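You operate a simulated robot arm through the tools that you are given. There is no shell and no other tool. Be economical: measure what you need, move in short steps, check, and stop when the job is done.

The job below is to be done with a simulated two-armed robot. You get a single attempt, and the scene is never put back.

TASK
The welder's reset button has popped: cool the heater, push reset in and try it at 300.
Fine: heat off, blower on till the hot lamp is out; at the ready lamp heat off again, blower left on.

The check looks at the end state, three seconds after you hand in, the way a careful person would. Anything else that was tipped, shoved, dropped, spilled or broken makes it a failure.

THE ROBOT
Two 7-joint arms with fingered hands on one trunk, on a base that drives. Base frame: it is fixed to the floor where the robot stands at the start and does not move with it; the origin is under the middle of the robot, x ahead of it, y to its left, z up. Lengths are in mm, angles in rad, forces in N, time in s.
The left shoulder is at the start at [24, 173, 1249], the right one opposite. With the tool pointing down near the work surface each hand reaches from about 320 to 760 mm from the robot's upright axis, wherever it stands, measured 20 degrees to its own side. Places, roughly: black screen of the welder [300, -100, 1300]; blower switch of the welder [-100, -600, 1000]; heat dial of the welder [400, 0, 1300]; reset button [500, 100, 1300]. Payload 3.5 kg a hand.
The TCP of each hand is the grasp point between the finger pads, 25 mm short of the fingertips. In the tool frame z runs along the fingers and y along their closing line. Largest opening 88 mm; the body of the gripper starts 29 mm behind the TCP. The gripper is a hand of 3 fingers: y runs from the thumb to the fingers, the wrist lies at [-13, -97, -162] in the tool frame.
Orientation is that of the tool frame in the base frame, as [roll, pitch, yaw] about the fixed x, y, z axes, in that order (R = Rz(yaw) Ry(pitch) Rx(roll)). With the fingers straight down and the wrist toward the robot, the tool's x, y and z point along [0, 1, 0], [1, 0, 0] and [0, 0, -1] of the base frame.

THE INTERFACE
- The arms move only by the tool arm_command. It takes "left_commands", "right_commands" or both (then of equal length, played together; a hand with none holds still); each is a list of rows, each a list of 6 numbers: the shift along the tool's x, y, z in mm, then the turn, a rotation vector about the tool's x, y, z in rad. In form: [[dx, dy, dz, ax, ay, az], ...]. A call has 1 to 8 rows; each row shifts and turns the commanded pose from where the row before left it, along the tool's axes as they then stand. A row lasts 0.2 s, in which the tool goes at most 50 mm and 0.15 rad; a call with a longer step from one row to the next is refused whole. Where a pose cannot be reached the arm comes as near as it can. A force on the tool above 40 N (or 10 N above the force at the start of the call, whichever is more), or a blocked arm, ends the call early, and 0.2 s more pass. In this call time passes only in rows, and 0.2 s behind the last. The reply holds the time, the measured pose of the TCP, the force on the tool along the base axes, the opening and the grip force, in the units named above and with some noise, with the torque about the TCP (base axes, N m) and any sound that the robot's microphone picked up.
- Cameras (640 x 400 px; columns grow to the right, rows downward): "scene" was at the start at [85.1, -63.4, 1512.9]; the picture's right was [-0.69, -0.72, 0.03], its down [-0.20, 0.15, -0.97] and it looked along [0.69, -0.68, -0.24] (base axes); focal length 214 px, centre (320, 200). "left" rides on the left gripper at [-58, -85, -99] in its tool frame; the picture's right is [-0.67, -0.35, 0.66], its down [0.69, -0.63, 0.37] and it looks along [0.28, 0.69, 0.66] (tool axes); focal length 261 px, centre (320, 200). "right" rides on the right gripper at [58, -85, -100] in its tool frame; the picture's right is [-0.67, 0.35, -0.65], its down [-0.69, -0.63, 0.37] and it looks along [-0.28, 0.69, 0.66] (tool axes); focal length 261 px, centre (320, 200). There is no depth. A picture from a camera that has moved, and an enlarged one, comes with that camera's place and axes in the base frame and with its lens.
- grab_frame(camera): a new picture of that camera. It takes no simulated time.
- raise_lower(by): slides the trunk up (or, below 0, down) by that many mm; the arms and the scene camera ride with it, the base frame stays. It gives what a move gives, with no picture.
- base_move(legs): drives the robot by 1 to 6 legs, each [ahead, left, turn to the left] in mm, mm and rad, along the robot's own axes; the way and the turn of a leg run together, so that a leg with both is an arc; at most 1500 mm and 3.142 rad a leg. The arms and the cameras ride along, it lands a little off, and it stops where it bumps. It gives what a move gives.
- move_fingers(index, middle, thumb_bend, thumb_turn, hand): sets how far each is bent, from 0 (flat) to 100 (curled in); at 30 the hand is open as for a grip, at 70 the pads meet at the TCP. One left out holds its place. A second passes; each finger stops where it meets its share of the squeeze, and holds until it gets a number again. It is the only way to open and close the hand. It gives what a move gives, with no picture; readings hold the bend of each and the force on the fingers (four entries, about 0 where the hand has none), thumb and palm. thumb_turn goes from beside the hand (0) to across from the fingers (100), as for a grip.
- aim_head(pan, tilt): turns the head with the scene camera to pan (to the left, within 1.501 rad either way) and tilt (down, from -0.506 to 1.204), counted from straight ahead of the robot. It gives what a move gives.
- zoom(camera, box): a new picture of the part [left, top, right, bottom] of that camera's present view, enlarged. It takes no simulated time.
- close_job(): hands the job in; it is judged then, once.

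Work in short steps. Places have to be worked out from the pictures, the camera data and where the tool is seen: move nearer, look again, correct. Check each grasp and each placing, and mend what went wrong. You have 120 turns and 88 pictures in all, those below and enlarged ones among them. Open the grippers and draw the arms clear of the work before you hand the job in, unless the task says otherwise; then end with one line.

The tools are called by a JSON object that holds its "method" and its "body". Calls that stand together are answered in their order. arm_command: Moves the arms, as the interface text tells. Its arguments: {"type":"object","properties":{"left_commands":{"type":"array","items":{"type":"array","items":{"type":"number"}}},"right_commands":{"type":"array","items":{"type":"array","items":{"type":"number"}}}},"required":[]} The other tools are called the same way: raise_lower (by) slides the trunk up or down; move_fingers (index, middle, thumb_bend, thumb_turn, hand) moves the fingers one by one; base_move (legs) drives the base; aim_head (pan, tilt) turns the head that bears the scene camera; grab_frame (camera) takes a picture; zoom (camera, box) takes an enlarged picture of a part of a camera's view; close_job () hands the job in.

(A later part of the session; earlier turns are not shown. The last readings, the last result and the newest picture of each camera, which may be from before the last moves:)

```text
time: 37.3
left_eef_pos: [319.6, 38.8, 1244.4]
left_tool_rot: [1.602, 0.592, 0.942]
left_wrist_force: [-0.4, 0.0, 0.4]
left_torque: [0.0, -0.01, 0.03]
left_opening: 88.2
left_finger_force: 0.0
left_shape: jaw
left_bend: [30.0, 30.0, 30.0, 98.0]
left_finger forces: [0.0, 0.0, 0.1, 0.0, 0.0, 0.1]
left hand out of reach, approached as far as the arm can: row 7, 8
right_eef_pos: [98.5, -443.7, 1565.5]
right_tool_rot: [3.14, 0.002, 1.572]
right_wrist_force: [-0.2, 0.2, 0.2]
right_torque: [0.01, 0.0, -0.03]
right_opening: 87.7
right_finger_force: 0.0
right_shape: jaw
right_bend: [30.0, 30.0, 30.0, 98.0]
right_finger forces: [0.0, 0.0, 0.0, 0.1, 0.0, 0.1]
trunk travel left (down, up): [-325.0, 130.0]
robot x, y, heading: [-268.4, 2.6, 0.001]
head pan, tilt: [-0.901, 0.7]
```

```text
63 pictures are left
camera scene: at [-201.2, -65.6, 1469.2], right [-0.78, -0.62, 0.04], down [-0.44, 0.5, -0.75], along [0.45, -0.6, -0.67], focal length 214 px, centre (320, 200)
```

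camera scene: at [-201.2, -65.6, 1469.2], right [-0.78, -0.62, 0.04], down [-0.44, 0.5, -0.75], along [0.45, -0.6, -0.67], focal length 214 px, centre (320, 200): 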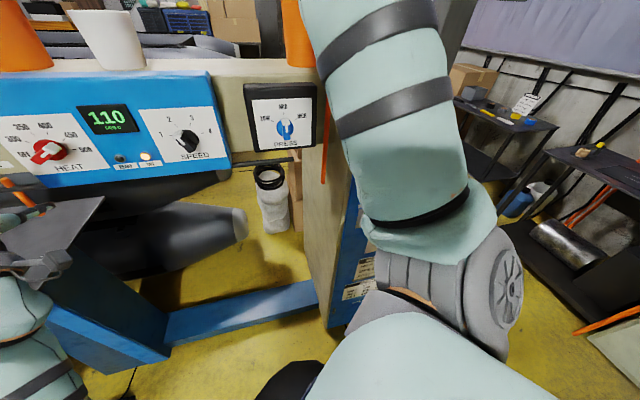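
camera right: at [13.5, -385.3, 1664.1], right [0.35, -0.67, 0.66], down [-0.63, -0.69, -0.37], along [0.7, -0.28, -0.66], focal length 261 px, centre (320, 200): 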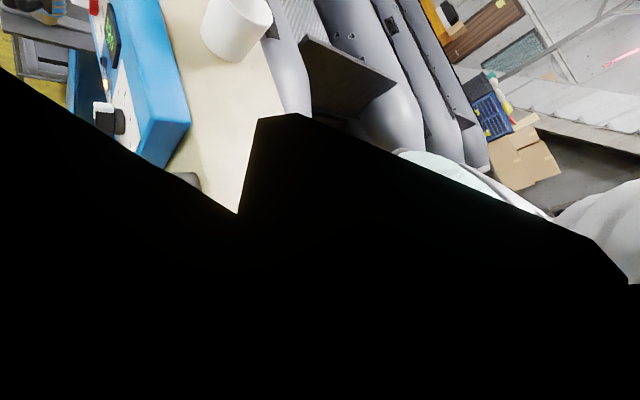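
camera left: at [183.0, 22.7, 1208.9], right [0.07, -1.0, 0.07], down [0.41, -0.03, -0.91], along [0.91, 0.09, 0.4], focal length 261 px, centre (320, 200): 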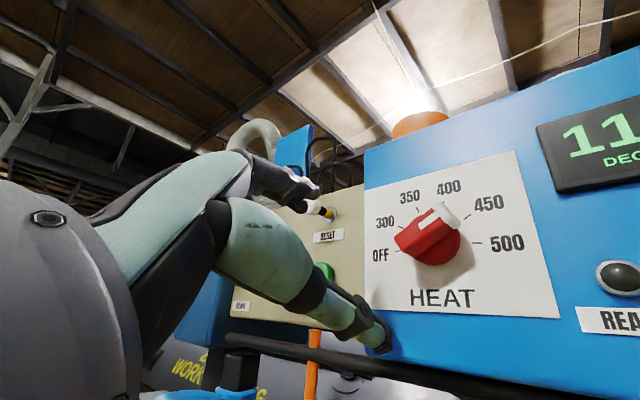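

Pose is good: y at ~124°, but that's the CCW roll limit. The turn to OFF needs 144° CCW, so I test how far the hand can roll the other way (start from y=-54°), and centre on the knob.

{"method": "arm_command", "body": {"left_commands": [[-35, 2, 0, 0, 0, 0.15], [0, 0, 0, 0, 0, 0.15], [0, 0, 0, 0, 0, 0.15], [0, 0, 0, 0, 0, 0.15], [0, 0, 0, 0, 0, 0.15], [0, 0, 0, 0, 0, 0.15], [0, 0, 0, 0, 0, 0.15], [0, 0, 0, 0, 0, 0.15]]}}

{"method": "arm_command", "body": {"left_commands": [[0, 0, 0, 0, 0, 0.15], [0, 0, 0, 0, 0, 0.15], [0, 0, 0, 0, 0, 0.15], [0, 0, 0, 0, 0, 0.15], [0, 0, 0, 0, 0, 0.15], [0, 0, 0, 0, 0, 0.15], [0, 0, 0, 0, 0, 0.15], [0, 0, 0, 0, 0, 0.15]]}}

```text
time: 39.1
left_eef_pos: [310.1, 16.3, 1261.8]
left_tool_rot: [1.589, -0.584, 0.907]
left_wrist_force: [0.1, -0.3, 1.1]
left_torque: [-0.01, -0.02, 0.0]
left_opening: 87.9
left_finger_force: 0.1
left_shape: jaw
left_bend: [30.0, 30.0, 30.0, 98.0]
left_finger forces: [0.1, 0.1, 0.1, 0.0, 0.1, 0.0]
left hand out of reach, approached as far as the arm can: row 1
right_eef_pos: [98.9, -443.3, 1565.5]
right_tool_rot: [3.141, 0.001, 1.573]
right_wrist_force: [-0.9, 0.3, 0.0]
right_torque: [0.0, 0.02, 0.0]
right_opening: 87.3
right_finger_force: 0.2
right_shape: jaw
right_bend: [30.0, 30.0, 30.0, 98.0]
right_finger forces: [0.1, 0.0, 0.0, 0.1, 0.0, 0.0]
trunk travel left (down, up): [-325.0, 130.0]
robot x, y, heading: [-269.6, 0.5, 0.001]
head pan, tilt: [-0.901, 0.7]
```

```text
time: 40.9
left_eef_pos: [337.8, 28.8, 1297.8]
left_tool_rot: [-1.691, -1.358, -2.113]
left_wrist_force: [-0.4, -0.3, -0.2]
left_torque: [0.04, -0.03, -0.06]
left_opening: 88.0
left_finger_force: 0.1
left_shape: jaw
left_bend: [30.0, 30.0, 30.0, 98.0]
left_finger forces: [0.0, 0.1, 0.0, 0.1, 0.0, 0.0]
left hand out of reach, approached as far as the arm can: row 6, 7, 8
right_eef_pos: [98.3, -443.1, 1563.5]
right_tool_rot: [-3.142, 0.001, 1.573]
right_wrist_force: [0.1, -0.2, -0.1]
right_torque: [0.01, -0.03, 0.01]
right_opening: 87.6
right_finger_force: 0.1
right_shape: jaw
right_bend: [30.0, 30.0, 30.0, 98.0]
right_finger forces: [0.1, 0.1, 0.0, 0.1, 0.0, 0.0]
trunk travel left (down, up): [-325.0, 130.0]
robot x, y, heading: [-270.3, -0.9, -0.005]
head pan, tilt: [-0.901, 0.7]
```

The hand rolls between about y=-12° and 124°. Plan: close the fingers on the bar at y≈-8° (closing will itself swing the bar from 36° to ~80°), then roll CCW to 90° (OFF). I recentre in front of the knob.

{"method": "arm_command", "body": {"left_commands": [[-13, 18, -12, 0, 0, -0.05], [-13, 18, -12, 0, 0, -0.05]]}}

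{"method": "grab_frame", "body": {"camera": "left"}}

{"method": "zoom", "body": {"camera": "scene", "box": [0, 60, 240, 210]}}

```text
time: 41.5
left_eef_pos: [317.2, 26.9, 1294.6]
left_tool_rot: [-1.789, -1.462, -2.014]
left_wrist_force: [-0.8, -0.4, 0.1]
left_torque: [-0.02, -0.02, -0.01]
left_opening: 87.8
left_finger_force: 0.1
left_shape: jaw
left_bend: [30.0, 30.0, 30.0, 98.0]
left_finger forces: [0.0, 0.0, 0.0, 0.0, 0.1, 0.0]
left hand out of reach, approached as far as the arm can: row 1, 2
right_eef_pos: [98.8, -443.4, 1564.8]
right_tool_rot: [3.14, 0.003, 1.572]
right_wrist_force: [0.0, -0.4, 0.1]
right_torque: [0.01, -0.01, 0.0]
right_opening: 87.7
right_finger_force: 0.1
right_shape: jaw
right_bend: [30.0, 30.0, 30.0, 98.0]
right_finger forces: [0.1, 0.0, 0.1, 0.0, 0.0, 0.2]
trunk travel left (down, up): [-325.0, 130.0]
robot x, y, heading: [-272.3, 2.2, 0.001]
head pan, tilt: [-0.901, 0.7]
```

```text
62 pictures are left
camera left: at [295.6, 160.8, 1249.4], right [0.76, -0.06, -0.64], down [0.64, 0.2, 0.74], along [0.08, -0.98, 0.19], focal length 261 px, centre (320, 200)
```

left: 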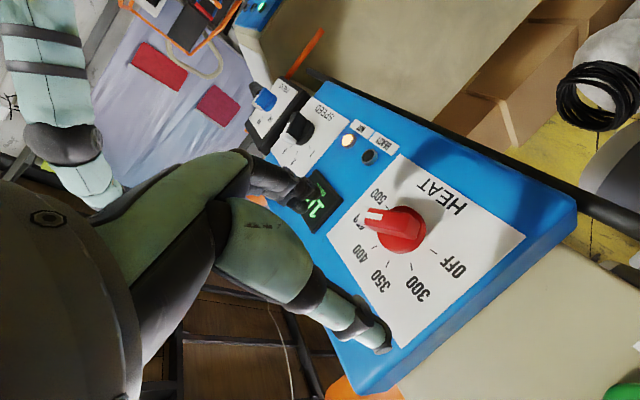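

```text
2.67 times, centred on (120, 135) of scene
camera zoom: at [-201.9, -65.2, 1469.3], right [-0.78, -0.62, 0.04], down [-0.44, 0.5, -0.75], along [0.45, -0.6, -0.67], focal length 572 px, centre (853, 373)
```

zoom: 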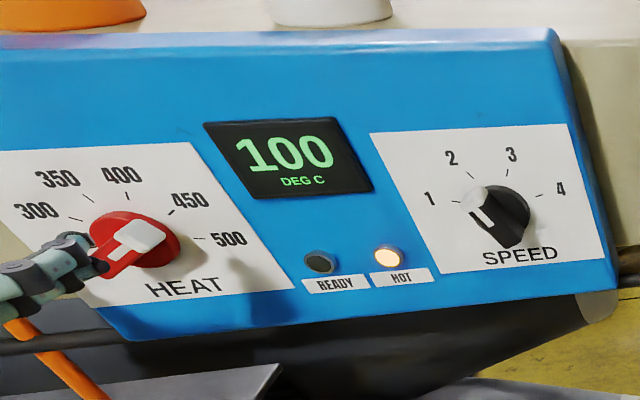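

Roll y≈-6° and pointing axis are right, but the arm sits 30 mm too high and 16 mm left. I lower the trunk 35 mm (arm rides along) and nudge right.

{"method": "raise_lower", "body": {"by": -35}}

{"method": "arm_command", "body": {"left_commands": [[0, 16, 0, 0, 0, 0]]}}

```text
time: 42.3
left_eef_pos: [326.1, 29.7, 1251.4]
left_tool_rot: [-1.891, -1.464, -1.912]
left_wrist_force: [-0.5, 0.7, -0.4]
left_torque: [0.0, 0.0, -0.01]
left_opening: 87.9
left_finger_force: 0.0
left_shape: jaw
left_bend: [30.0, 30.0, 30.0, 98.0]
left_finger forces: [0.1, 0.1, 0.0, 0.1, 0.0, 0.0]
right_eef_pos: [98.6, -443.8, 1529.0]
right_tool_rot: [3.141, 0.002, 1.572]
right_wrist_force: [-0.4, -0.1, -0.5]
right_torque: [0.0, 0.01, -0.02]
right_opening: 87.6
right_finger_force: 0.0
right_shape: jaw
right_bend: [30.0, 30.0, 30.0, 98.0]
right_finger forces: [0.0, 0.0, 0.0, 0.0, 0.0, 0.0]
trunk travel left (down, up): [-290.0, 165.0]
robot x, y, heading: [-268.5, -2.0, 0.001]
head pan, tilt: [-0.901, 0.7]
```

```text
time: 42.7
left_eef_pos: [320.3, 18.2, 1253.6]
left_tool_rot: [-1.945, -1.466, -1.859]
left_wrist_force: [0.1, -0.2, -0.3]
left_torque: [0.02, -0.01, -0.02]
left_opening: 87.8
left_finger_force: 0.0
left_shape: jaw
left_bend: [30.0, 30.0, 30.0, 98.0]
left_finger forces: [0.0, 0.0, 0.1, 0.1, 0.0, 0.1]
left hand out of reach, approached as far as the arm can: row 1
right_eef_pos: [100.1, -443.3, 1529.6]
right_tool_rot: [3.141, 0.001, 1.571]
right_wrist_force: [-0.3, 0.8, 0.0]
right_torque: [-0.02, -0.01, -0.02]
right_opening: 87.5
right_finger_force: 0.1
right_shape: jaw
right_bend: [30.0, 30.0, 30.0, 98.0]
right_finger forces: [0.0, 0.0, 0.1, 0.0, 0.0, 0.0]
trunk travel left (down, up): [-290.0, 165.0]
robot x, y, heading: [-272.4, 3.9, -0.003]
head pan, tilt: [-0.901, 0.7]
```

Close: 11 mm left and 11 mm low of the knob axis, 74 mm out. I correct and advance 24 mm, then look.

{"method": "arm_command", "body": {"left_commands": [[11, 11, 0, 0, 0, 0], [0, 0, 24, 0, 0, 0]]}}

{"method": "grab_frame", "body": {"camera": "left"}}

{"method": "zoom", "body": {"camera": "scene", "box": [0, 60, 240, 210]}}

```text
time: 43.3
left_eef_pos: [333.7, -7.7, 1263.0]
left_tool_rot: [-1.91, -1.464, -1.894]
left_wrist_force: [-0.3, 0.3, 0.1]
left_torque: [0.04, 0.02, -0.03]
left_opening: 88.0
left_finger_force: 0.1
left_shape: jaw
left_bend: [30.0, 30.0, 30.0, 98.0]
left_finger forces: [0.0, 0.0, 0.1, 0.0, 0.0, 0.1]
right_eef_pos: [101.5, -444.6, 1528.3]
right_tool_rot: [-3.141, 0.002, 1.572]
right_wrist_force: [0.7, 0.6, -0.1]
right_torque: [0.01, 0.04, 0.01]
right_opening: 87.7
right_finger_force: 0.0
right_shape: jaw
right_bend: [30.0, 30.0, 30.0, 98.0]
right_finger forces: [0.0, 0.1, 0.1, 0.0, 0.1, 0.0]
trunk travel left (down, up): [-290.0, 165.0]
robot x, y, heading: [-269.2, 1.5, 0.002]
head pan, tilt: [-0.901, 0.7]
```

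```text
60 pictures are left
camera left: at [309.7, 126.1, 1218.8], right [0.75, -0.06, -0.65], down [0.65, 0.2, 0.73], along [0.09, -0.98, 0.19], focal length 261 px, centre (320, 200)
```

left: 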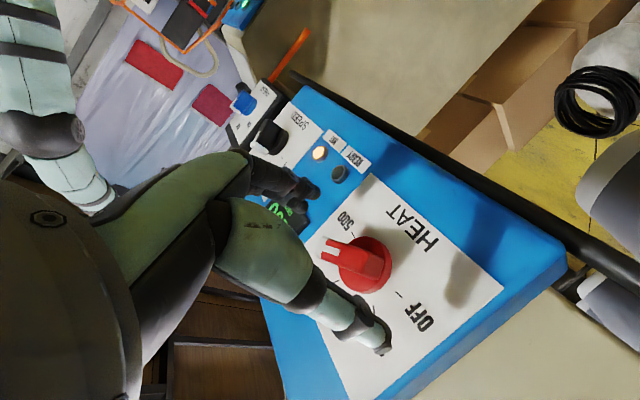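

```text
2.67 times, centred on (120, 135) of scene
camera zoom: at [-186.1, -66.7, 1431.3], right [-0.78, -0.62, 0.06], down [-0.46, 0.5, -0.73], along [0.43, -0.6, -0.68], focal length 572 px, centre (853, 373)
```

zoom: 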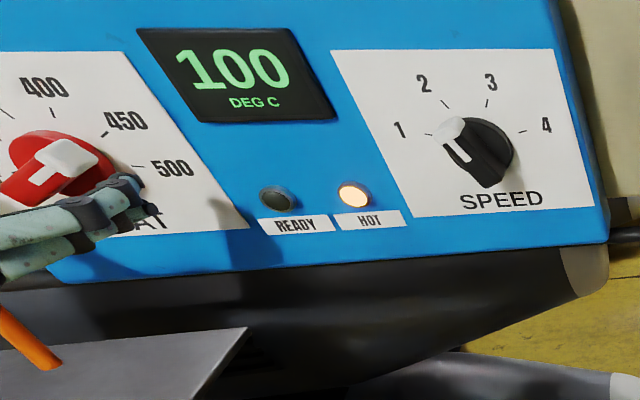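

Aligned within 2 mm with the knob axis, straddling it. Advance 22 mm so the tips are ~12 mm from the plate, then start closing.

{"method": "arm_command", "body": {"left_commands": [[0, 0, 11, 0, 0, 0], [0, 0, 11, 0, 0, 0]]}}

{"method": "move_fingers", "body": {"hand": "left", "index": 48, "middle": 48, "thumb_bend": 48}}

{"method": "grab_frame", "body": {"camera": "left"}}

```text
time: 43.9
left_eef_pos: [349.0, -19.6, 1264.1]
left_tool_rot: [-1.896, -1.463, -1.907]
left_wrist_force: [-1.0, 0.4, 0.0]
left_torque: [0.0, -0.03, 0.02]
left_opening: 88.0
left_finger_force: 0.2
left_shape: jaw
left_bend: [30.0, 30.0, 30.0, 98.0]
left_finger forces: [0.0, 0.0, 0.1, 0.1, 0.1, 0.1]
right_eef_pos: [100.5, -443.7, 1529.2]
right_tool_rot: [3.14, 0.0, 1.572]
right_wrist_force: [-0.3, 0.0, 1.0]
right_torque: [-0.01, 0.01, 0.0]
right_opening: 87.6
right_finger_force: 0.1
right_shape: jaw
right_bend: [30.0, 30.0, 30.0, 98.0]
right_finger forces: [0.0, 0.0, 0.1, 0.1, 0.0, 0.1]
trunk travel left (down, up): [-290.0, 165.0]
robot x, y, heading: [-274.3, 0.3, 0.006]
head pan, tilt: [-0.901, 0.7]
```

```text
time: 44.9
left_eef_pos: [347.8, -19.1, 1264.2]
left_tool_rot: [-1.88, -1.463, -1.924]
left_wrist_force: [0.8, -0.1, 0.5]
left_torque: [0.0, -0.01, -0.05]
left_opening: 46.8
left_finger_force: 0.1
left_shape: fingers
left_bend: [48.0, 48.0, 48.0, 98.0]
left_finger forces: [0.1, 0.0, 0.0, 0.0, 0.1, 0.0]
right_eef_pos: [99.0, -443.0, 1530.3]
right_tool_rot: [3.141, 0.002, 1.571]
right_wrist_force: [-0.3, -0.4, 0.5]
right_torque: [0.01, 0.02, 0.02]
right_opening: 87.6
right_finger_force: 0.1
right_shape: jaw
right_bend: [30.0, 30.0, 30.0, 98.0]
right_finger forces: [0.0, 0.0, 0.0, 0.0, 0.1, 0.1]
trunk travel left (down, up): [-290.0, 165.0]
robot x, y, heading: [-270.9, -1.5, -0.001]
head pan, tilt: [-0.901, 0.7]
```

```text
58 pictures are left
camera left: at [325.1, 113.9, 1218.5], right [0.76, -0.06, -0.65], down [0.65, 0.2, 0.73], along [0.09, -0.98, 0.19], focal length 261 px, centre (320, 200)
```

left: 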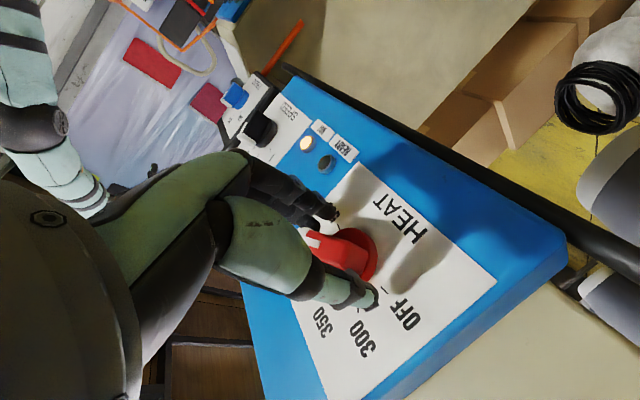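

Fingers flank the bar with 47 mm opening. I close further to squeeze the bar round.

{"method": "move_fingers", "body": {"hand": "left", "index": 64, "middle": 64, "thumb_bend": 64}}

{"method": "grab_frame", "body": {"camera": "left"}}

{"method": "grab_frame", "body": {"camera": "scene"}}

```text
time: 45.9
left_eef_pos: [348.1, -21.1, 1264.1]
left_tool_rot: [-1.89, -1.463, -1.912]
left_wrist_force: [-0.6, -1.6, -0.4]
left_torque: [0.01, -0.01, -0.06]
left_opening: 12.1
left_finger_force: 0.8
left_shape: fingers
left_bend: [64.0, 62.0, 63.0, 98.0]
left_finger forces: [0.2, 1.9, 0.1, 0.0, 0.5, 0.0]
right_eef_pos: [98.3, -443.4, 1530.0]
right_tool_rot: [3.142, 0.001, 1.572]
right_wrist_force: [-0.3, 0.5, 0.1]
right_torque: [0.0, -0.04, 0.01]
right_opening: 87.6
right_finger_force: 0.0
right_shape: jaw
right_bend: [30.0, 30.0, 30.0, 98.0]
right_finger forces: [0.0, 0.1, 0.0, 0.1, 0.0, 0.0]
trunk travel left (down, up): [-290.0, 165.0]
robot x, y, heading: [-273.0, 1.5, -0.002]
head pan, tilt: [-0.901, 0.7]
```

```text
57 pictures are left
camera left: at [325.0, 113.5, 1218.6], right [0.76, -0.06, -0.65], down [0.65, 0.2, 0.73], along [0.09, -0.98, 0.19], focal length 261 px, centre (320, 200)
```

left: 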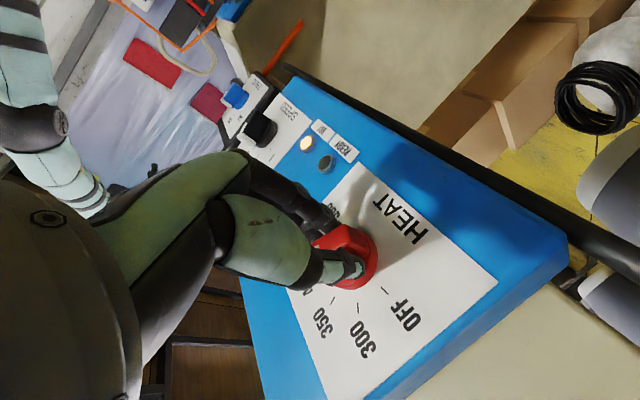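

```text
56 pictures are left
camera scene: at [-187.6, -65.7, 1431.5], right [-0.78, -0.62, 0.06], down [-0.46, 0.5, -0.73], along [0.43, -0.6, -0.68], focal length 214 px, centre (320, 200)
```

scene: 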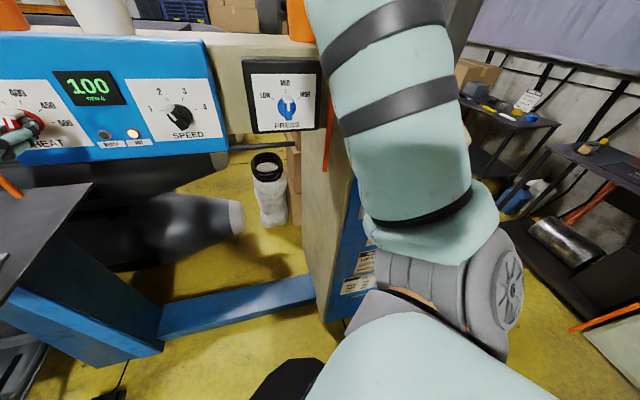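

{"method": "zoom", "body": {"camera": "left", "box": [280, 170, 440, 350]}}

{"method": "zoom", "body": {"camera": "scene", "box": [0, 80, 100, 170]}}

```text
2.22 times, centred on (360, 260) of left
camera zoom: at [325.0, 113.5, 1218.6], right [0.76, -0.06, -0.65], down [0.65, 0.2, 0.73], along [0.09, -0.98, 0.19], focal length 579 px, centre (231, 67)
```

zoom: 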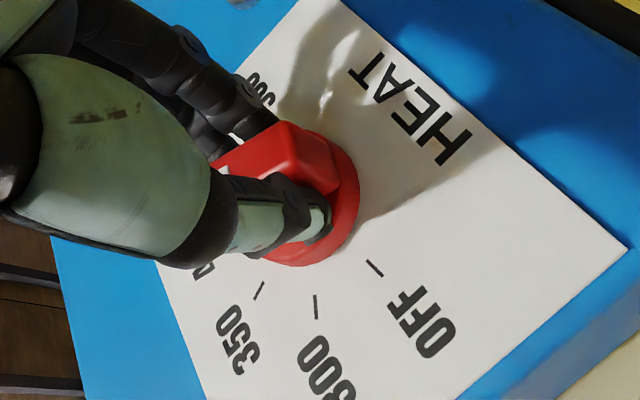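

```text
4.44 times, centred on (50, 125) of scene
camera zoom: at [-187.6, -65.7, 1431.5], right [-0.78, -0.62, 0.06], down [-0.46, 0.5, -0.73], along [0.43, -0.6, -0.68], focal length 953 px, centre (1520, 533)
```

zoom: 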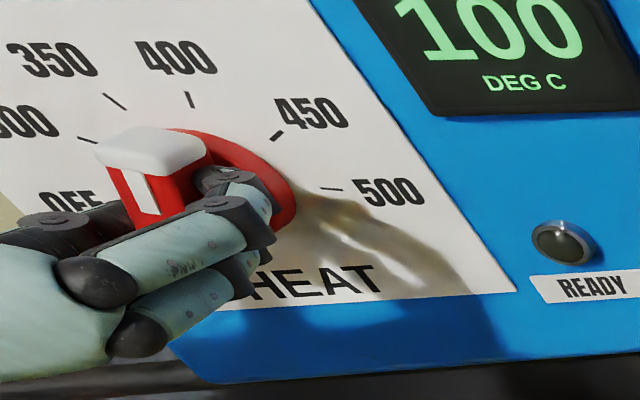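

The bar has swung upright (pointer at 400). I tighten the grip and roll CCW.

{"method": "move_fingers", "body": {"hand": "left", "index": 72, "middle": 72, "thumb_bend": 72}}

{"method": "arm_command", "body": {"left_commands": [[0, 0, 0, 0, 0, -0.14], [0, 0, 0, 0, 0, -0.14], [0, 0, 0, 0, 0, -0.14], [0, 0, 0, 0, 0, -0.14], [0, 0, 0, 0, 0, -0.14], [0, 0, 0, 0, 0, -0.14]]}}

{"method": "zoom", "body": {"camera": "scene", "box": [0, 80, 100, 170]}}

```text
time: 46.9
left_eef_pos: [347.5, -21.7, 1263.8]
left_tool_rot: [-1.893, -1.463, -1.909]
left_wrist_force: [-0.5, -7.2, 2.3]
left_torque: [0.01, -0.04, -0.11]
left_opening: 8.2
left_finger_force: 8.6
left_shape: fingers
left_bend: [71.0, 65.0, 66.0, 97.0]
left_finger forces: [5.7, 5.4, 0.1, 0.0, 5.7, 0.1]
right_eef_pos: [98.3, -446.9, 1528.1]
right_tool_rot: [3.141, -0.002, 1.574]
right_wrist_force: [-0.8, 0.9, -0.1]
right_torque: [-0.01, -0.01, -0.03]
right_opening: 87.8
right_finger_force: 0.0
right_shape: jaw
right_bend: [30.0, 30.0, 30.0, 98.0]
right_finger forces: [0.0, 0.0, 0.1, 0.0, 0.1, 0.1]
trunk travel left (down, up): [-290.0, 165.0]
robot x, y, heading: [-271.3, 0.7, 0.001]
head pan, tilt: [-0.901, 0.7]
```

```text
time: 48.3
left_eef_pos: [347.8, -21.0, 1264.9]
left_tool_rot: [1.616, -0.831, 0.878]
left_wrist_force: [-2.8, -6.2, 6.7]
left_torque: [-0.07, -0.17, -0.15]
left_opening: 8.1
left_finger_force: 9.1
left_shape: fingers
left_bend: [71.0, 64.0, 67.0, 97.0]
left_finger forces: [7.2, 6.9, 0.1, 0.0, 4.2, 0.0]
right_eef_pos: [96.2, -445.6, 1529.9]
right_tool_rot: [3.14, -0.001, 1.573]
right_wrist_force: [-0.8, 0.6, -0.4]
right_torque: [-0.04, -0.01, -0.02]
right_opening: 87.6
right_finger_force: 0.0
right_shape: jaw
right_bend: [30.0, 30.0, 30.0, 98.0]
right_finger forces: [0.1, 0.0, 0.0, 0.0, 0.0, 0.0]
trunk travel left (down, up): [-290.0, 165.0]
robot x, y, heading: [-272.8, 0.4, 0.0]
head pan, tilt: [-0.901, 0.7]
```

```text
4.44 times, centred on (50, 125) of scene
camera zoom: at [-189.4, -67.2, 1431.6], right [-0.78, -0.62, 0.06], down [-0.45, 0.51, -0.73], along [0.43, -0.6, -0.68], focal length 953 px, centre (1520, 533)
```

zoom: 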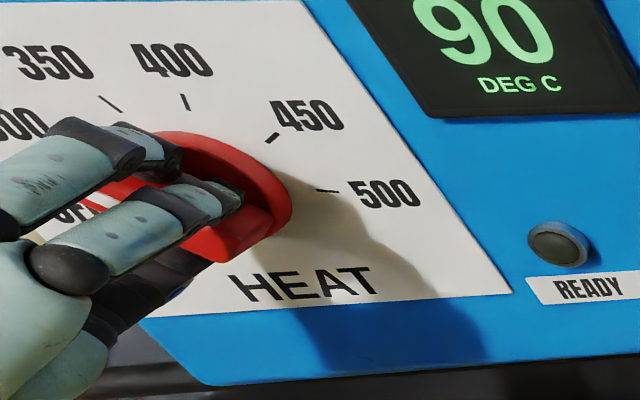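

The knob follows the hand (β≈132°). Another 48° to OFF.

{"method": "arm_command", "body": {"left_commands": [[0, 0, 0, 0, 0, -0.14], [0, 0, 0, 0, 0, -0.14], [0, 0, 0, 0, 0, -0.14], [0, 0, 0, 0, 0, -0.14], [0, 0, 0, 0, 0, -0.14], [0, 0, 0, 0, 0, -0.14]]}}

{"method": "zoom", "body": {"camera": "scene", "box": [0, 80, 100, 170]}}

```text
time: 49.7
left_eef_pos: [347.0, -20.8, 1263.1]
left_tool_rot: [1.604, 0.009, 0.909]
left_wrist_force: [3.2, -3.4, 11.5]
left_torque: [-0.21, -0.13, -0.01]
left_opening: 8.4
left_finger_force: 9.0
left_shape: fingers
left_bend: [59.0, 64.0, 69.0, 96.0]
left_finger forces: [9.2, 5.6, 0.1, 0.0, 3.0, 0.0]
right_eef_pos: [97.5, -443.8, 1530.6]
right_tool_rot: [3.139, 0.001, 1.572]
right_wrist_force: [0.3, 0.0, 0.0]
right_torque: [0.02, 0.0, -0.01]
right_opening: 87.6
right_finger_force: 0.2
right_shape: jaw
right_bend: [30.0, 30.0, 30.0, 98.0]
right_finger forces: [0.1, 0.0, 0.0, 0.1, 0.0, 0.0]
trunk travel left (down, up): [-290.0, 165.0]
robot x, y, heading: [-273.3, -1.1, 0.002]
head pan, tilt: [-0.901, 0.7]
```

```text
4.44 times, centred on (50, 125) of scene
camera zoom: at [-188.6, -66.3, 1431.6], right [-0.78, -0.62, 0.06], down [-0.46, 0.5, -0.73], along [0.43, -0.6, -0.68], focal length 953 px, centre (1520, 533)
```

zoom: 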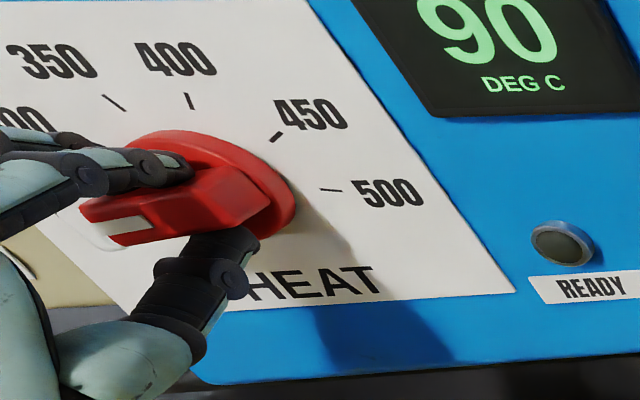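

The bar looks horizontal with the white end to the left (OFF). I open the fingers and back off to check.

{"method": "move_fingers", "body": {"hand": "left", "index": 30, "middle": 30, "thumb_bend": 30}}

{"method": "arm_command", "body": {"left_commands": [[0, 0, -35, 0, 0, 0], [0, 0, -45, 0, 0, 0]]}}

{"method": "grab_frame", "body": {"camera": "left"}}

{"method": "zoom", "body": {"camera": "scene", "box": [0, 60, 160, 170]}}

```text
time: 50.7
left_eef_pos: [348.8, -18.4, 1263.0]
left_tool_rot: [1.605, 0.009, 0.913]
left_wrist_force: [0.9, -0.6, -0.6]
left_torque: [0.0, 0.04, 0.0]
left_opening: 84.4
left_finger_force: 0.2
left_shape: fingers
left_bend: [30.0, 30.0, 30.0, 97.0]
left_finger forces: [0.0, 0.0, 0.0, 0.1, 0.1, 0.0]
right_eef_pos: [99.3, -443.3, 1530.4]
right_tool_rot: [3.141, 0.002, 1.572]
right_wrist_force: [-1.3, 0.2, 0.1]
right_torque: [0.02, -0.03, 0.02]
right_opening: 87.5
right_finger_force: 0.0
right_shape: jaw
right_bend: [30.0, 30.0, 30.0, 98.0]
right_finger forces: [0.1, 0.0, 0.1, 0.0, 0.1, 0.0]
trunk travel left (down, up): [-290.0, 165.0]
robot x, y, heading: [-269.9, -2.2, 0.005]
head pan, tilt: [-0.901, 0.7]
```

```text
time: 51.3
left_eef_pos: [284.0, 29.9, 1265.4]
left_tool_rot: [1.603, 0.008, 0.91]
left_wrist_force: [-0.1, 0.6, 0.8]
left_torque: [0.01, -0.01, 0.0]
left_opening: 84.3
left_finger_force: 0.0
left_shape: fingers
left_bend: [30.0, 30.0, 30.0, 97.0]
left_finger forces: [0.1, 0.0, 0.0, 0.0, 0.0, 0.1]
right_eef_pos: [97.8, -442.0, 1530.3]
right_tool_rot: [3.141, 0.002, 1.573]
right_wrist_force: [-0.1, 0.1, -0.2]
right_torque: [-0.04, 0.0, 0.02]
right_opening: 87.5
right_finger_force: 0.1
right_shape: jaw
right_bend: [30.0, 30.0, 30.0, 98.0]
right_finger forces: [0.0, 0.0, 0.0, 0.0, 0.0, 0.0]
trunk travel left (down, up): [-290.0, 165.0]
robot x, y, heading: [-270.6, -0.3, -0.002]
head pan, tilt: [-0.901, 0.7]
```

```text
51 pictures are left
camera left: at [170.2, 45.7, 1185.1], right [0.1, -0.93, -0.36], down [0.69, 0.33, -0.65], along [0.72, -0.19, 0.67], focal length 261 px, centre (320, 200)
```

left: 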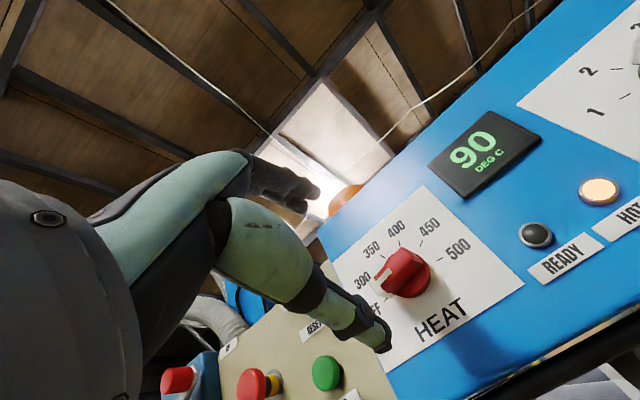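

```text
3.64 times, centred on (80, 115) of scene
camera zoom: at [-188.7, -64.0, 1431.7], right [-0.78, -0.62, 0.06], down [-0.46, 0.5, -0.73], along [0.43, -0.6, -0.68], focal length 780 px, centre (1193, 509)
```

zoom: 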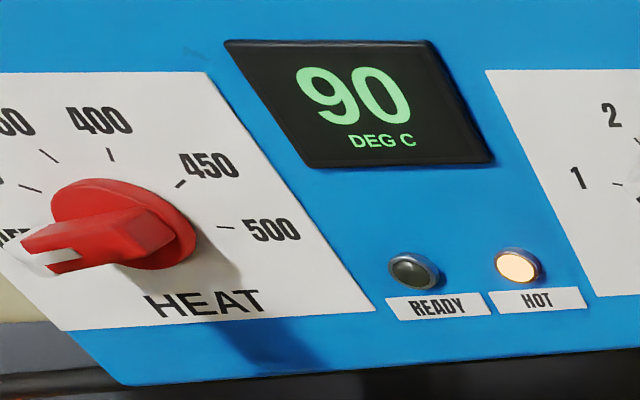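

{"method": "zoom", "body": {"camera": "left", "box": [340, 200, 500, 340]}}

```text
2.86 times, centred on (420, 270) of left
camera zoom: at [170.2, 45.7, 1185.1], right [0.1, -0.93, -0.36], down [0.69, 0.33, -0.65], along [0.72, -0.19, 0.67], focal length 745 px, centre (34, 0)
```

zoom: 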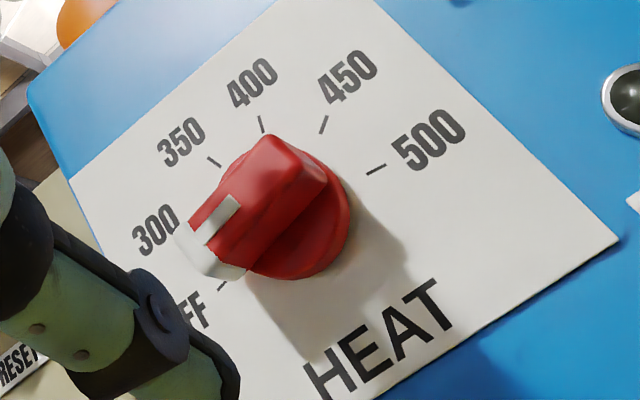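

Heat is at OFF and the display is falling (90). Next, the blower switch on the right-hand face; I back away along the panel normal to get a view and room.

{"method": "base_move", "body": {"legs": [[-120, 90, 0]]}}

{"method": "aim_head", "body": {"pan": -1.2, "tilt": 0.6}}

{"method": "grab_frame", "body": {"camera": "scene"}}

```text
time: 52.7
left_eef_pos: [170.8, 117.7, 1265.0]
left_tool_rot: [1.606, 0.008, 0.912]
left_wrist_force: [0.0, 0.3, -0.5]
left_torque: [0.0, 0.0, 0.02]
left_opening: 84.6
left_finger_force: 0.0
left_shape: fingers
left_bend: [30.0, 30.0, 30.0, 97.0]
left_finger forces: [0.0, 0.0, 0.0, 0.1, 0.0, 0.0]
right_eef_pos: [-17.0, -353.2, 1529.2]
right_tool_rot: [-3.14, 0.001, 1.572]
right_wrist_force: [0.1, -0.5, -0.1]
right_torque: [-0.01, 0.05, 0.02]
right_opening: 87.4
right_finger_force: 0.0
right_shape: jaw
right_bend: [30.0, 30.0, 30.0, 98.0]
right_finger forces: [0.0, 0.0, 0.1, 0.1, 0.0, 0.1]
trunk travel left (down, up): [-290.0, 165.0]
robot x, y, heading: [-388.4, 86.7, -0.002]
head pan, tilt: [-0.901, 0.7]
```

```text
time: 53.5
left_eef_pos: [166.2, 119.6, 1265.3]
left_tool_rot: [1.602, 0.008, 0.911]
left_wrist_force: [0.5, 0.1, -0.2]
left_torque: [0.0, -0.02, 0.0]
left_opening: 84.5
left_finger_force: 0.1
left_shape: fingers
left_bend: [30.0, 30.0, 30.0, 97.0]
left_finger forces: [0.0, 0.0, 0.0, 0.0, 0.0, 0.0]
right_eef_pos: [-21.3, -351.1, 1529.1]
right_tool_rot: [-3.141, 0.002, 1.573]
right_wrist_force: [0.1, -0.4, 0.5]
right_torque: [0.0, 0.01, -0.01]
right_opening: 87.5
right_finger_force: 0.0
right_shape: jaw
right_bend: [30.0, 30.0, 30.0, 98.0]
right_finger forces: [0.1, 0.0, 0.0, 0.0, 0.0, 0.0]
trunk travel left (down, up): [-290.0, 165.0]
robot x, y, heading: [-391.2, 87.3, 0.002]
head pan, tilt: [-1.201, 0.6]
```

```text
48 pictures are left
camera scene: at [-327.1, 10.6, 1441.7], right [-0.93, -0.36, 0.07], down [-0.27, 0.53, -0.81], along [0.26, -0.77, -0.59], focal length 214 px, centre (320, 200)
```

scene: 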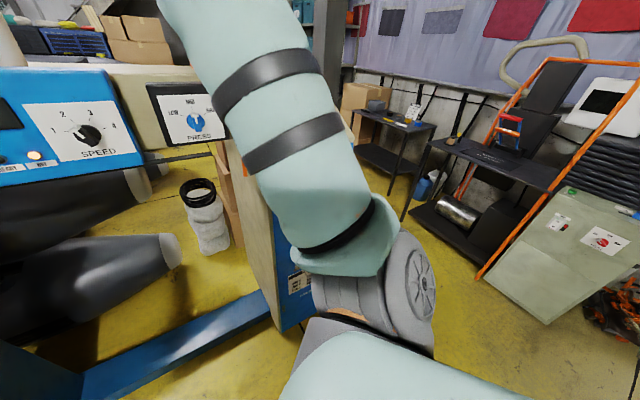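

The right arm hides the blower face. I back off further along the normal, then lower the right hand to open the view.

{"method": "base_move", "body": {"legs": [[-120, 90, 0]]}}

{"method": "arm_command", "body": {"right_commands": [[0, 0, 40, 0, 0, -0.12], [0, 0, 40, 0, 0, -0.12], [0, 0, 40, 0, 0, -0.12], [0, 0, 40, 0, 0, -0.12], [0, 0, 40, 0, 0, -0.12], [0, 0, 40, 0, 0, -0.12]]}}

{"method": "grab_frame", "body": {"camera": "scene"}}

```text
time: 54.9
left_eef_pos: [50.6, 209.0, 1263.9]
left_tool_rot: [1.606, 0.008, 0.912]
left_wrist_force: [0.9, 0.7, -0.3]
left_torque: [0.0, -0.02, 0.01]
left_opening: 84.4
left_finger_force: 0.0
left_shape: fingers
left_bend: [30.0, 30.0, 30.0, 97.0]
left_finger forces: [0.0, 0.0, 0.1, 0.1, 0.0, 0.0]
right_eef_pos: [-135.7, -262.9, 1528.7]
right_tool_rot: [-3.14, -0.001, 1.573]
right_wrist_force: [0.0, -0.3, 0.8]
right_torque: [0.02, 0.01, 0.01]
right_opening: 87.5
right_finger_force: 0.0
right_shape: jaw
right_bend: [30.0, 30.0, 30.0, 98.0]
right_finger forces: [0.0, 0.1, 0.1, 0.1, 0.0, 0.1]
trunk travel left (down, up): [-290.0, 165.0]
robot x, y, heading: [-504.9, 179.4, 0.004]
head pan, tilt: [-1.201, 0.6]
```

```text
time: 56.3
left_eef_pos: [49.3, 209.7, 1265.4]
left_tool_rot: [1.604, 0.008, 0.911]
left_wrist_force: [0.6, -0.3, 0.2]
left_torque: [0.03, 0.01, -0.02]
left_opening: 84.4
left_finger_force: 0.1
left_shape: fingers
left_bend: [30.0, 30.0, 30.0, 97.0]
left_finger forces: [0.0, 0.0, 0.0, 0.1, 0.0, 0.0]
right_eef_pos: [-137.6, -264.4, 1291.0]
right_tool_rot: [3.14, 0.001, 2.295]
right_wrist_force: [-0.3, 1.2, 0.3]
right_torque: [-0.03, -0.01, -0.01]
right_opening: 87.8
right_finger_force: 0.0
right_shape: jaw
right_bend: [30.0, 30.0, 30.0, 98.0]
right_finger forces: [0.0, 0.1, 0.1, 0.0, 0.0, 0.0]
trunk travel left (down, up): [-290.0, 165.0]
robot x, y, heading: [-510.9, 183.9, 0.004]
head pan, tilt: [-1.201, 0.6]
```

```text
47 pictures are left
camera scene: at [-444.9, 99.7, 1441.6], right [-0.93, -0.36, 0.07], down [-0.27, 0.53, -0.81], along [0.26, -0.77, -0.59], focal length 214 px, centre (320, 200)
```

scene: 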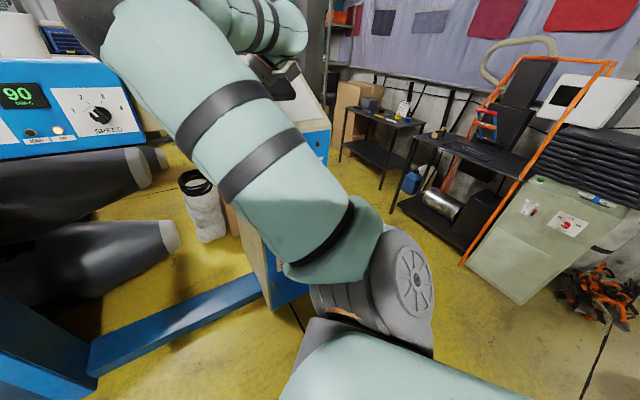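

The area right of the robot is clear (other equipment is beyond y≈-1400). The left arm already has a good posture facing this machine side, so I'll slide the base along the machine and use the left hand on the blower too.

{"method": "base_move", "body": {"legs": [[-100, -230, 0], [-190, -470, 0]]}}

{"method": "raise_lower", "body": {"by": -150}}

{"method": "grab_frame", "body": {"camera": "left"}}

{"method": "aim_head", "body": {"pan": -0.5, "tilt": 0.5}}

{"method": "grab_frame", "body": {"camera": "scene"}}

```text
time: 60.6
left_eef_pos: [-229.1, -480.9, 1265.4]
left_tool_rot: [1.601, 0.008, 0.919]
left_wrist_force: [-0.1, 0.1, 0.0]
left_torque: [-0.03, 0.02, 0.03]
left_opening: 84.8
left_finger_force: 0.1
left_shape: fingers
left_bend: [30.0, 30.0, 30.0, 97.0]
left_finger forces: [0.0, 0.0, 0.1, 0.0, 0.0, 0.1]
right_eef_pos: [-414.5, -957.8, 1290.2]
right_tool_rot: [-3.139, 0.002, 2.301]
right_wrist_force: [0.2, 0.7, 0.0]
right_torque: [0.0, 0.0, 0.02]
right_opening: 87.2
right_finger_force: 0.0
right_shape: jaw
right_bend: [30.0, 30.0, 30.0, 98.0]
right_finger forces: [0.1, 0.1, 0.1, 0.0, 0.0, 0.0]
trunk travel left (down, up): [-290.0, 165.0]
robot x, y, heading: [-785.6, -514.4, 0.011]
head pan, tilt: [-1.201, 0.6]
```

```text
time: 62.4
left_eef_pos: [-192.5, -480.2, 1040.9]
left_tool_rot: [1.697, 0.082, 0.914]
left_wrist_force: [0.1, 0.6, -0.6]
left_torque: [0.01, 0.02, 0.01]
left_opening: 84.4
left_finger_force: 0.0
left_shape: fingers
left_bend: [30.0, 30.0, 30.0, 97.0]
left_finger forces: [0.0, 0.0, 0.0, 0.0, 0.1, 0.0]
right_eef_pos: [-415.2, -958.0, 1141.4]
right_tool_rot: [-3.141, 0.002, 2.302]
right_wrist_force: [-0.6, 0.8, 0.4]
right_torque: [0.02, -0.05, -0.01]
right_opening: 87.4
right_finger_force: 0.1
right_shape: jaw
right_bend: [30.0, 30.0, 30.0, 98.0]
right_finger forces: [0.0, 0.0, 0.1, 0.0, 0.1, 0.0]
trunk travel left (down, up): [-140.0, 315.0]
robot x, y, heading: [-788.6, -512.0, 0.01]
head pan, tilt: [-1.201, 0.6]
```

```text
46 pictures are left
camera left: at [-316.6, -463.8, 975.1], right [0.05, -0.93, -0.37], down [0.61, 0.32, -0.72], along [0.79, -0.19, 0.58], focal length 261 px, centre (320, 200)
```

left: 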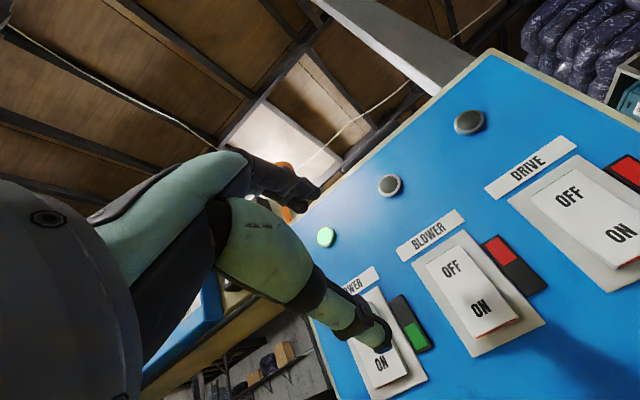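

```text
time: 63.5
left_eef_pos: [-191.6, -479.7, 1039.2]
left_tool_rot: [1.699, 0.083, 0.915]
left_wrist_force: [-0.1, 0.2, 0.5]
left_torque: [0.0, 0.02, -0.02]
left_opening: 84.1
left_finger_force: 0.1
left_shape: fingers
left_bend: [30.0, 30.0, 30.0, 97.0]
left_finger forces: [0.1, 0.0, 0.0, 0.0, 0.0, 0.0]
right_eef_pos: [-414.6, -957.6, 1141.0]
right_tool_rot: [-3.141, 0.0, 2.298]
right_wrist_force: [-0.4, -1.0, 0.3]
right_torque: [-0.01, -0.01, -0.02]
right_opening: 87.9
right_finger_force: 0.0
right_shape: jaw
right_bend: [30.0, 30.0, 30.0, 98.0]
right_finger forces: [0.0, 0.1, 0.0, 0.1, 0.1, 0.0]
trunk travel left (down, up): [-140.0, 315.0]
robot x, y, heading: [-788.3, -520.1, 0.01]
head pan, tilt: [-0.499, 0.499]
```

```text
45 pictures are left
camera scene: at [-580.1, -554.2, 1262.9], right [-0.46, -0.88, 0.12], down [-0.63, 0.22, -0.74], along [0.62, -0.42, -0.66], focal length 214 px, centre (320, 200)
```

scene: 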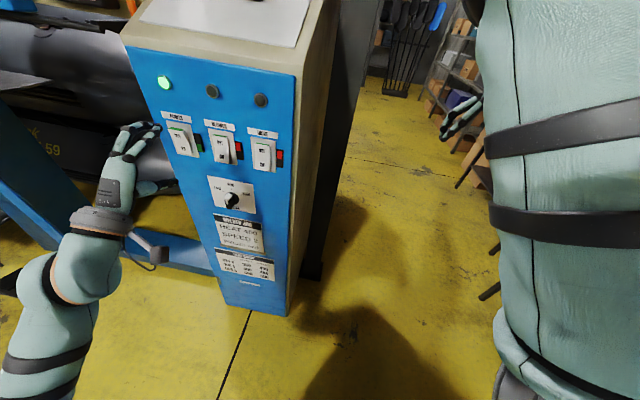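

The face has rockers POWER (on), BLOWER (off), DRIVE (off). I zoom in on the labels below and the rockers.

{"method": "zoom", "body": {"camera": "scene", "box": [190, 170, 290, 290]}}

{"method": "zoom", "body": {"camera": "scene", "box": [150, 60, 310, 180]}}

```text
3.33 times, centred on (240, 230) of scene
camera zoom: at [-580.1, -554.2, 1262.9], right [-0.46, -0.88, 0.12], down [-0.63, 0.22, -0.74], along [0.62, -0.42, -0.66], focal length 715 px, centre (587, 100)
```

zoom: 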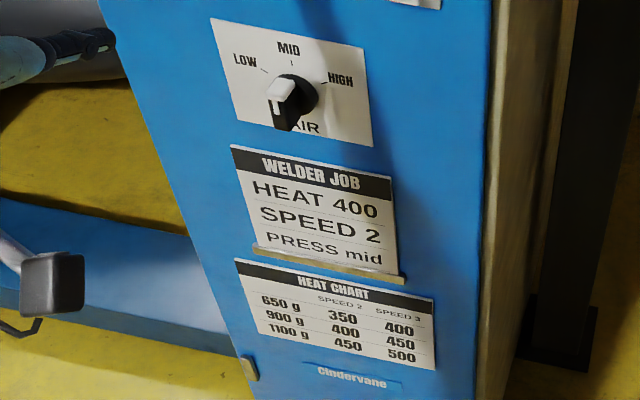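

```text
3.33 times, centred on (230, 120) of scene
camera zoom: at [-580.1, -554.2, 1262.9], right [-0.46, -0.88, 0.12], down [-0.63, 0.22, -0.74], along [0.62, -0.42, -0.66], focal length 715 px, centre (620, 467)
```

zoom: 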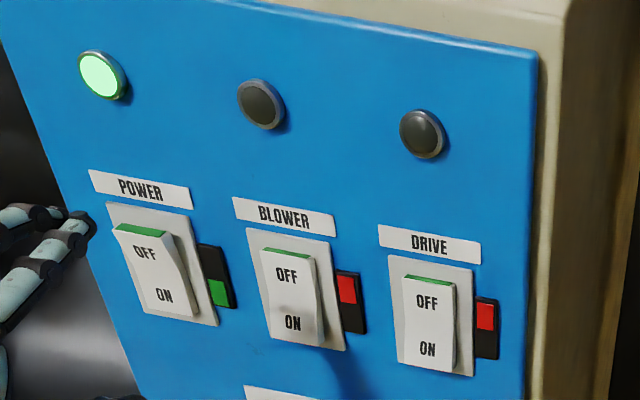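

The BLOWER "ON" half triangulates to [-111,-584.5,985.5]. I pinch the fingers together to make a blunt tip and move it to 40 mm in front of that spot.

{"method": "move_fingers", "body": {"hand": "left", "index": 70, "middle": 70, "thumb_bend": 70}}

{"method": "arm_command", "body": {"left_commands": [[-10, -16, 23, -0.06, 0, 0], [-10, -16, 23, -0.06, 0, 0], [-10, -16, 23, 0, 0, 0]]}}

{"method": "grab_frame", "body": {"camera": "left"}}

{"method": "zoom", "body": {"camera": "scene", "box": [110, 60, 310, 210]}}

```text
time: 64.5
left_eef_pos: [-192.7, -482.0, 1040.5]
left_tool_rot: [1.699, 0.083, 0.913]
left_wrist_force: [-0.5, -0.3, -0.2]
left_torque: [0.0, 0.02, 0.0]
left_opening: 0.0
left_finger_force: 0.1
left_shape: fingers
left_bend: [70.0, 70.0, 70.0, 97.0]
left_finger forces: [0.1, 0.0, 0.0, 0.0, 0.1, 0.0]
right_eef_pos: [-414.8, -956.8, 1141.6]
right_tool_rot: [-3.138, -0.001, 2.3]
right_wrist_force: [-0.2, -0.2, 0.0]
right_torque: [0.02, 0.01, 0.0]
right_opening: 87.5
right_finger_force: 0.1
right_shape: jaw
right_bend: [30.0, 30.0, 30.0, 98.0]
right_finger forces: [0.0, 0.0, 0.0, 0.1, 0.0, 0.1]
trunk travel left (down, up): [-140.0, 315.0]
robot x, y, heading: [-789.5, -512.7, 0.01]
head pan, tilt: [-0.499, 0.499]
```

```text
time: 65.2
left_eef_pos: [-160.8, -550.0, 989.7]
left_tool_rot: [1.577, 0.082, 0.915]
left_wrist_force: [-0.4, -0.4, -0.1]
left_torque: [0.0, -0.01, -0.02]
left_opening: 0.0
left_finger_force: 0.1
left_shape: fingers
left_bend: [70.0, 70.0, 70.0, 97.0]
left_finger forces: [0.1, 0.0, 0.0, 0.0, 0.1, 0.0]
right_eef_pos: [-414.4, -958.7, 1139.9]
right_tool_rot: [-3.142, 0.001, 2.3]
right_wrist_force: [0.4, -0.2, -0.5]
right_torque: [-0.02, 0.0, -0.01]
right_opening: 87.9
right_finger_force: 0.0
right_shape: jaw
right_bend: [30.0, 30.0, 30.0, 98.0]
right_finger forces: [0.0, 0.0, 0.1, 0.0, 0.1, 0.0]
trunk travel left (down, up): [-140.0, 315.0]
robot x, y, heading: [-786.8, -515.8, 0.01]
head pan, tilt: [-0.499, 0.499]
```

```text
42 pictures are left
camera left: at [-278.9, -539.1, 909.9], right [0.09, -0.95, -0.3], down [0.67, 0.28, -0.69], along [0.73, -0.14, 0.66], focal length 261 px, centre (320, 200)
```

left: 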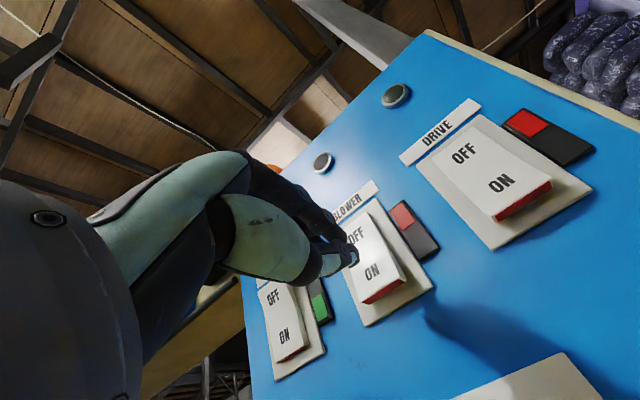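

```text
2.67 times, centred on (210, 135) of scene
camera zoom: at [-579.7, -554.6, 1262.8], right [-0.46, -0.88, 0.12], down [-0.63, 0.22, -0.74], along [0.62, -0.41, -0.66], focal length 572 px, centre (613, 373)
```

zoom: 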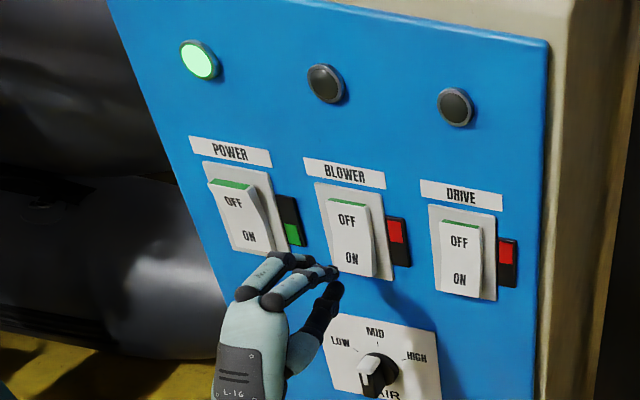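

Aligned. I push forward about 43 mm (contact expected near 35) while easing 5 mm lower.

{"method": "arm_command", "body": {"left_commands": [[0, -5, 12, 0, 0, 0], [0, 0, 12, 0, 0, 0], [0, 0, 8, 0, 0, 0], [0, 0, 6, 0, 0, 0], [0, 0, 5, 0, 0, 0]]}}

{"method": "zoom", "body": {"camera": "scene", "box": [110, 60, 310, 210]}}

```text
time: 66.5
left_eef_pos: [-131.1, -571.7, 988.6]
left_tool_rot: [1.572, 0.084, 0.914]
left_wrist_force: [-14.5, 12.9, 0.4]
left_torque: [-0.07, -0.1, -0.02]
left_opening: 0.1
left_finger_force: 10.1
left_shape: fingers
left_bend: [71.0, 71.0, 69.0, 97.0]
left_finger forces: [16.1, 2.1, 0.0, 0.0, 1.9, 0.0]
right_eef_pos: [-418.2, -954.3, 1142.0]
right_tool_rot: [-3.14, 0.004, 2.3]
right_wrist_force: [0.9, -0.1, 0.6]
right_torque: [0.0, -0.01, 0.02]
right_opening: 87.7
right_finger_force: 0.0
right_shape: jaw
right_bend: [30.0, 30.0, 30.0, 98.0]
right_finger forces: [0.0, 0.0, 0.1, 0.0, 0.0, 0.1]
trunk travel left (down, up): [-140.0, 315.0]
robot x, y, heading: [-790.1, -512.3, 0.009]
head pan, tilt: [-0.499, 0.499]
```

```text
2.67 times, centred on (210, 135) of scene
camera zoom: at [-583.2, -551.2, 1263.6], right [-0.46, -0.88, 0.12], down [-0.63, 0.22, -0.74], along [0.63, -0.42, -0.66], focal length 572 px, centre (613, 373)
```

zoom: 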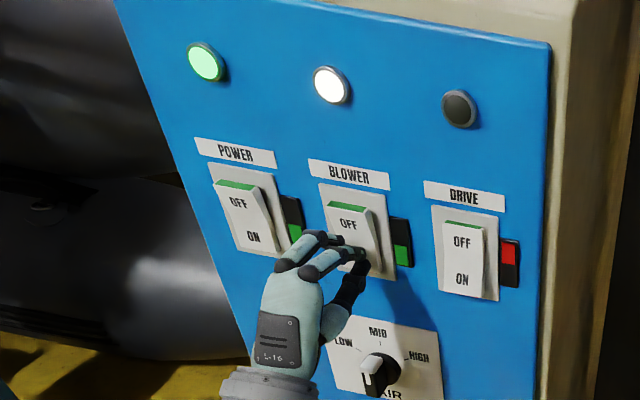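

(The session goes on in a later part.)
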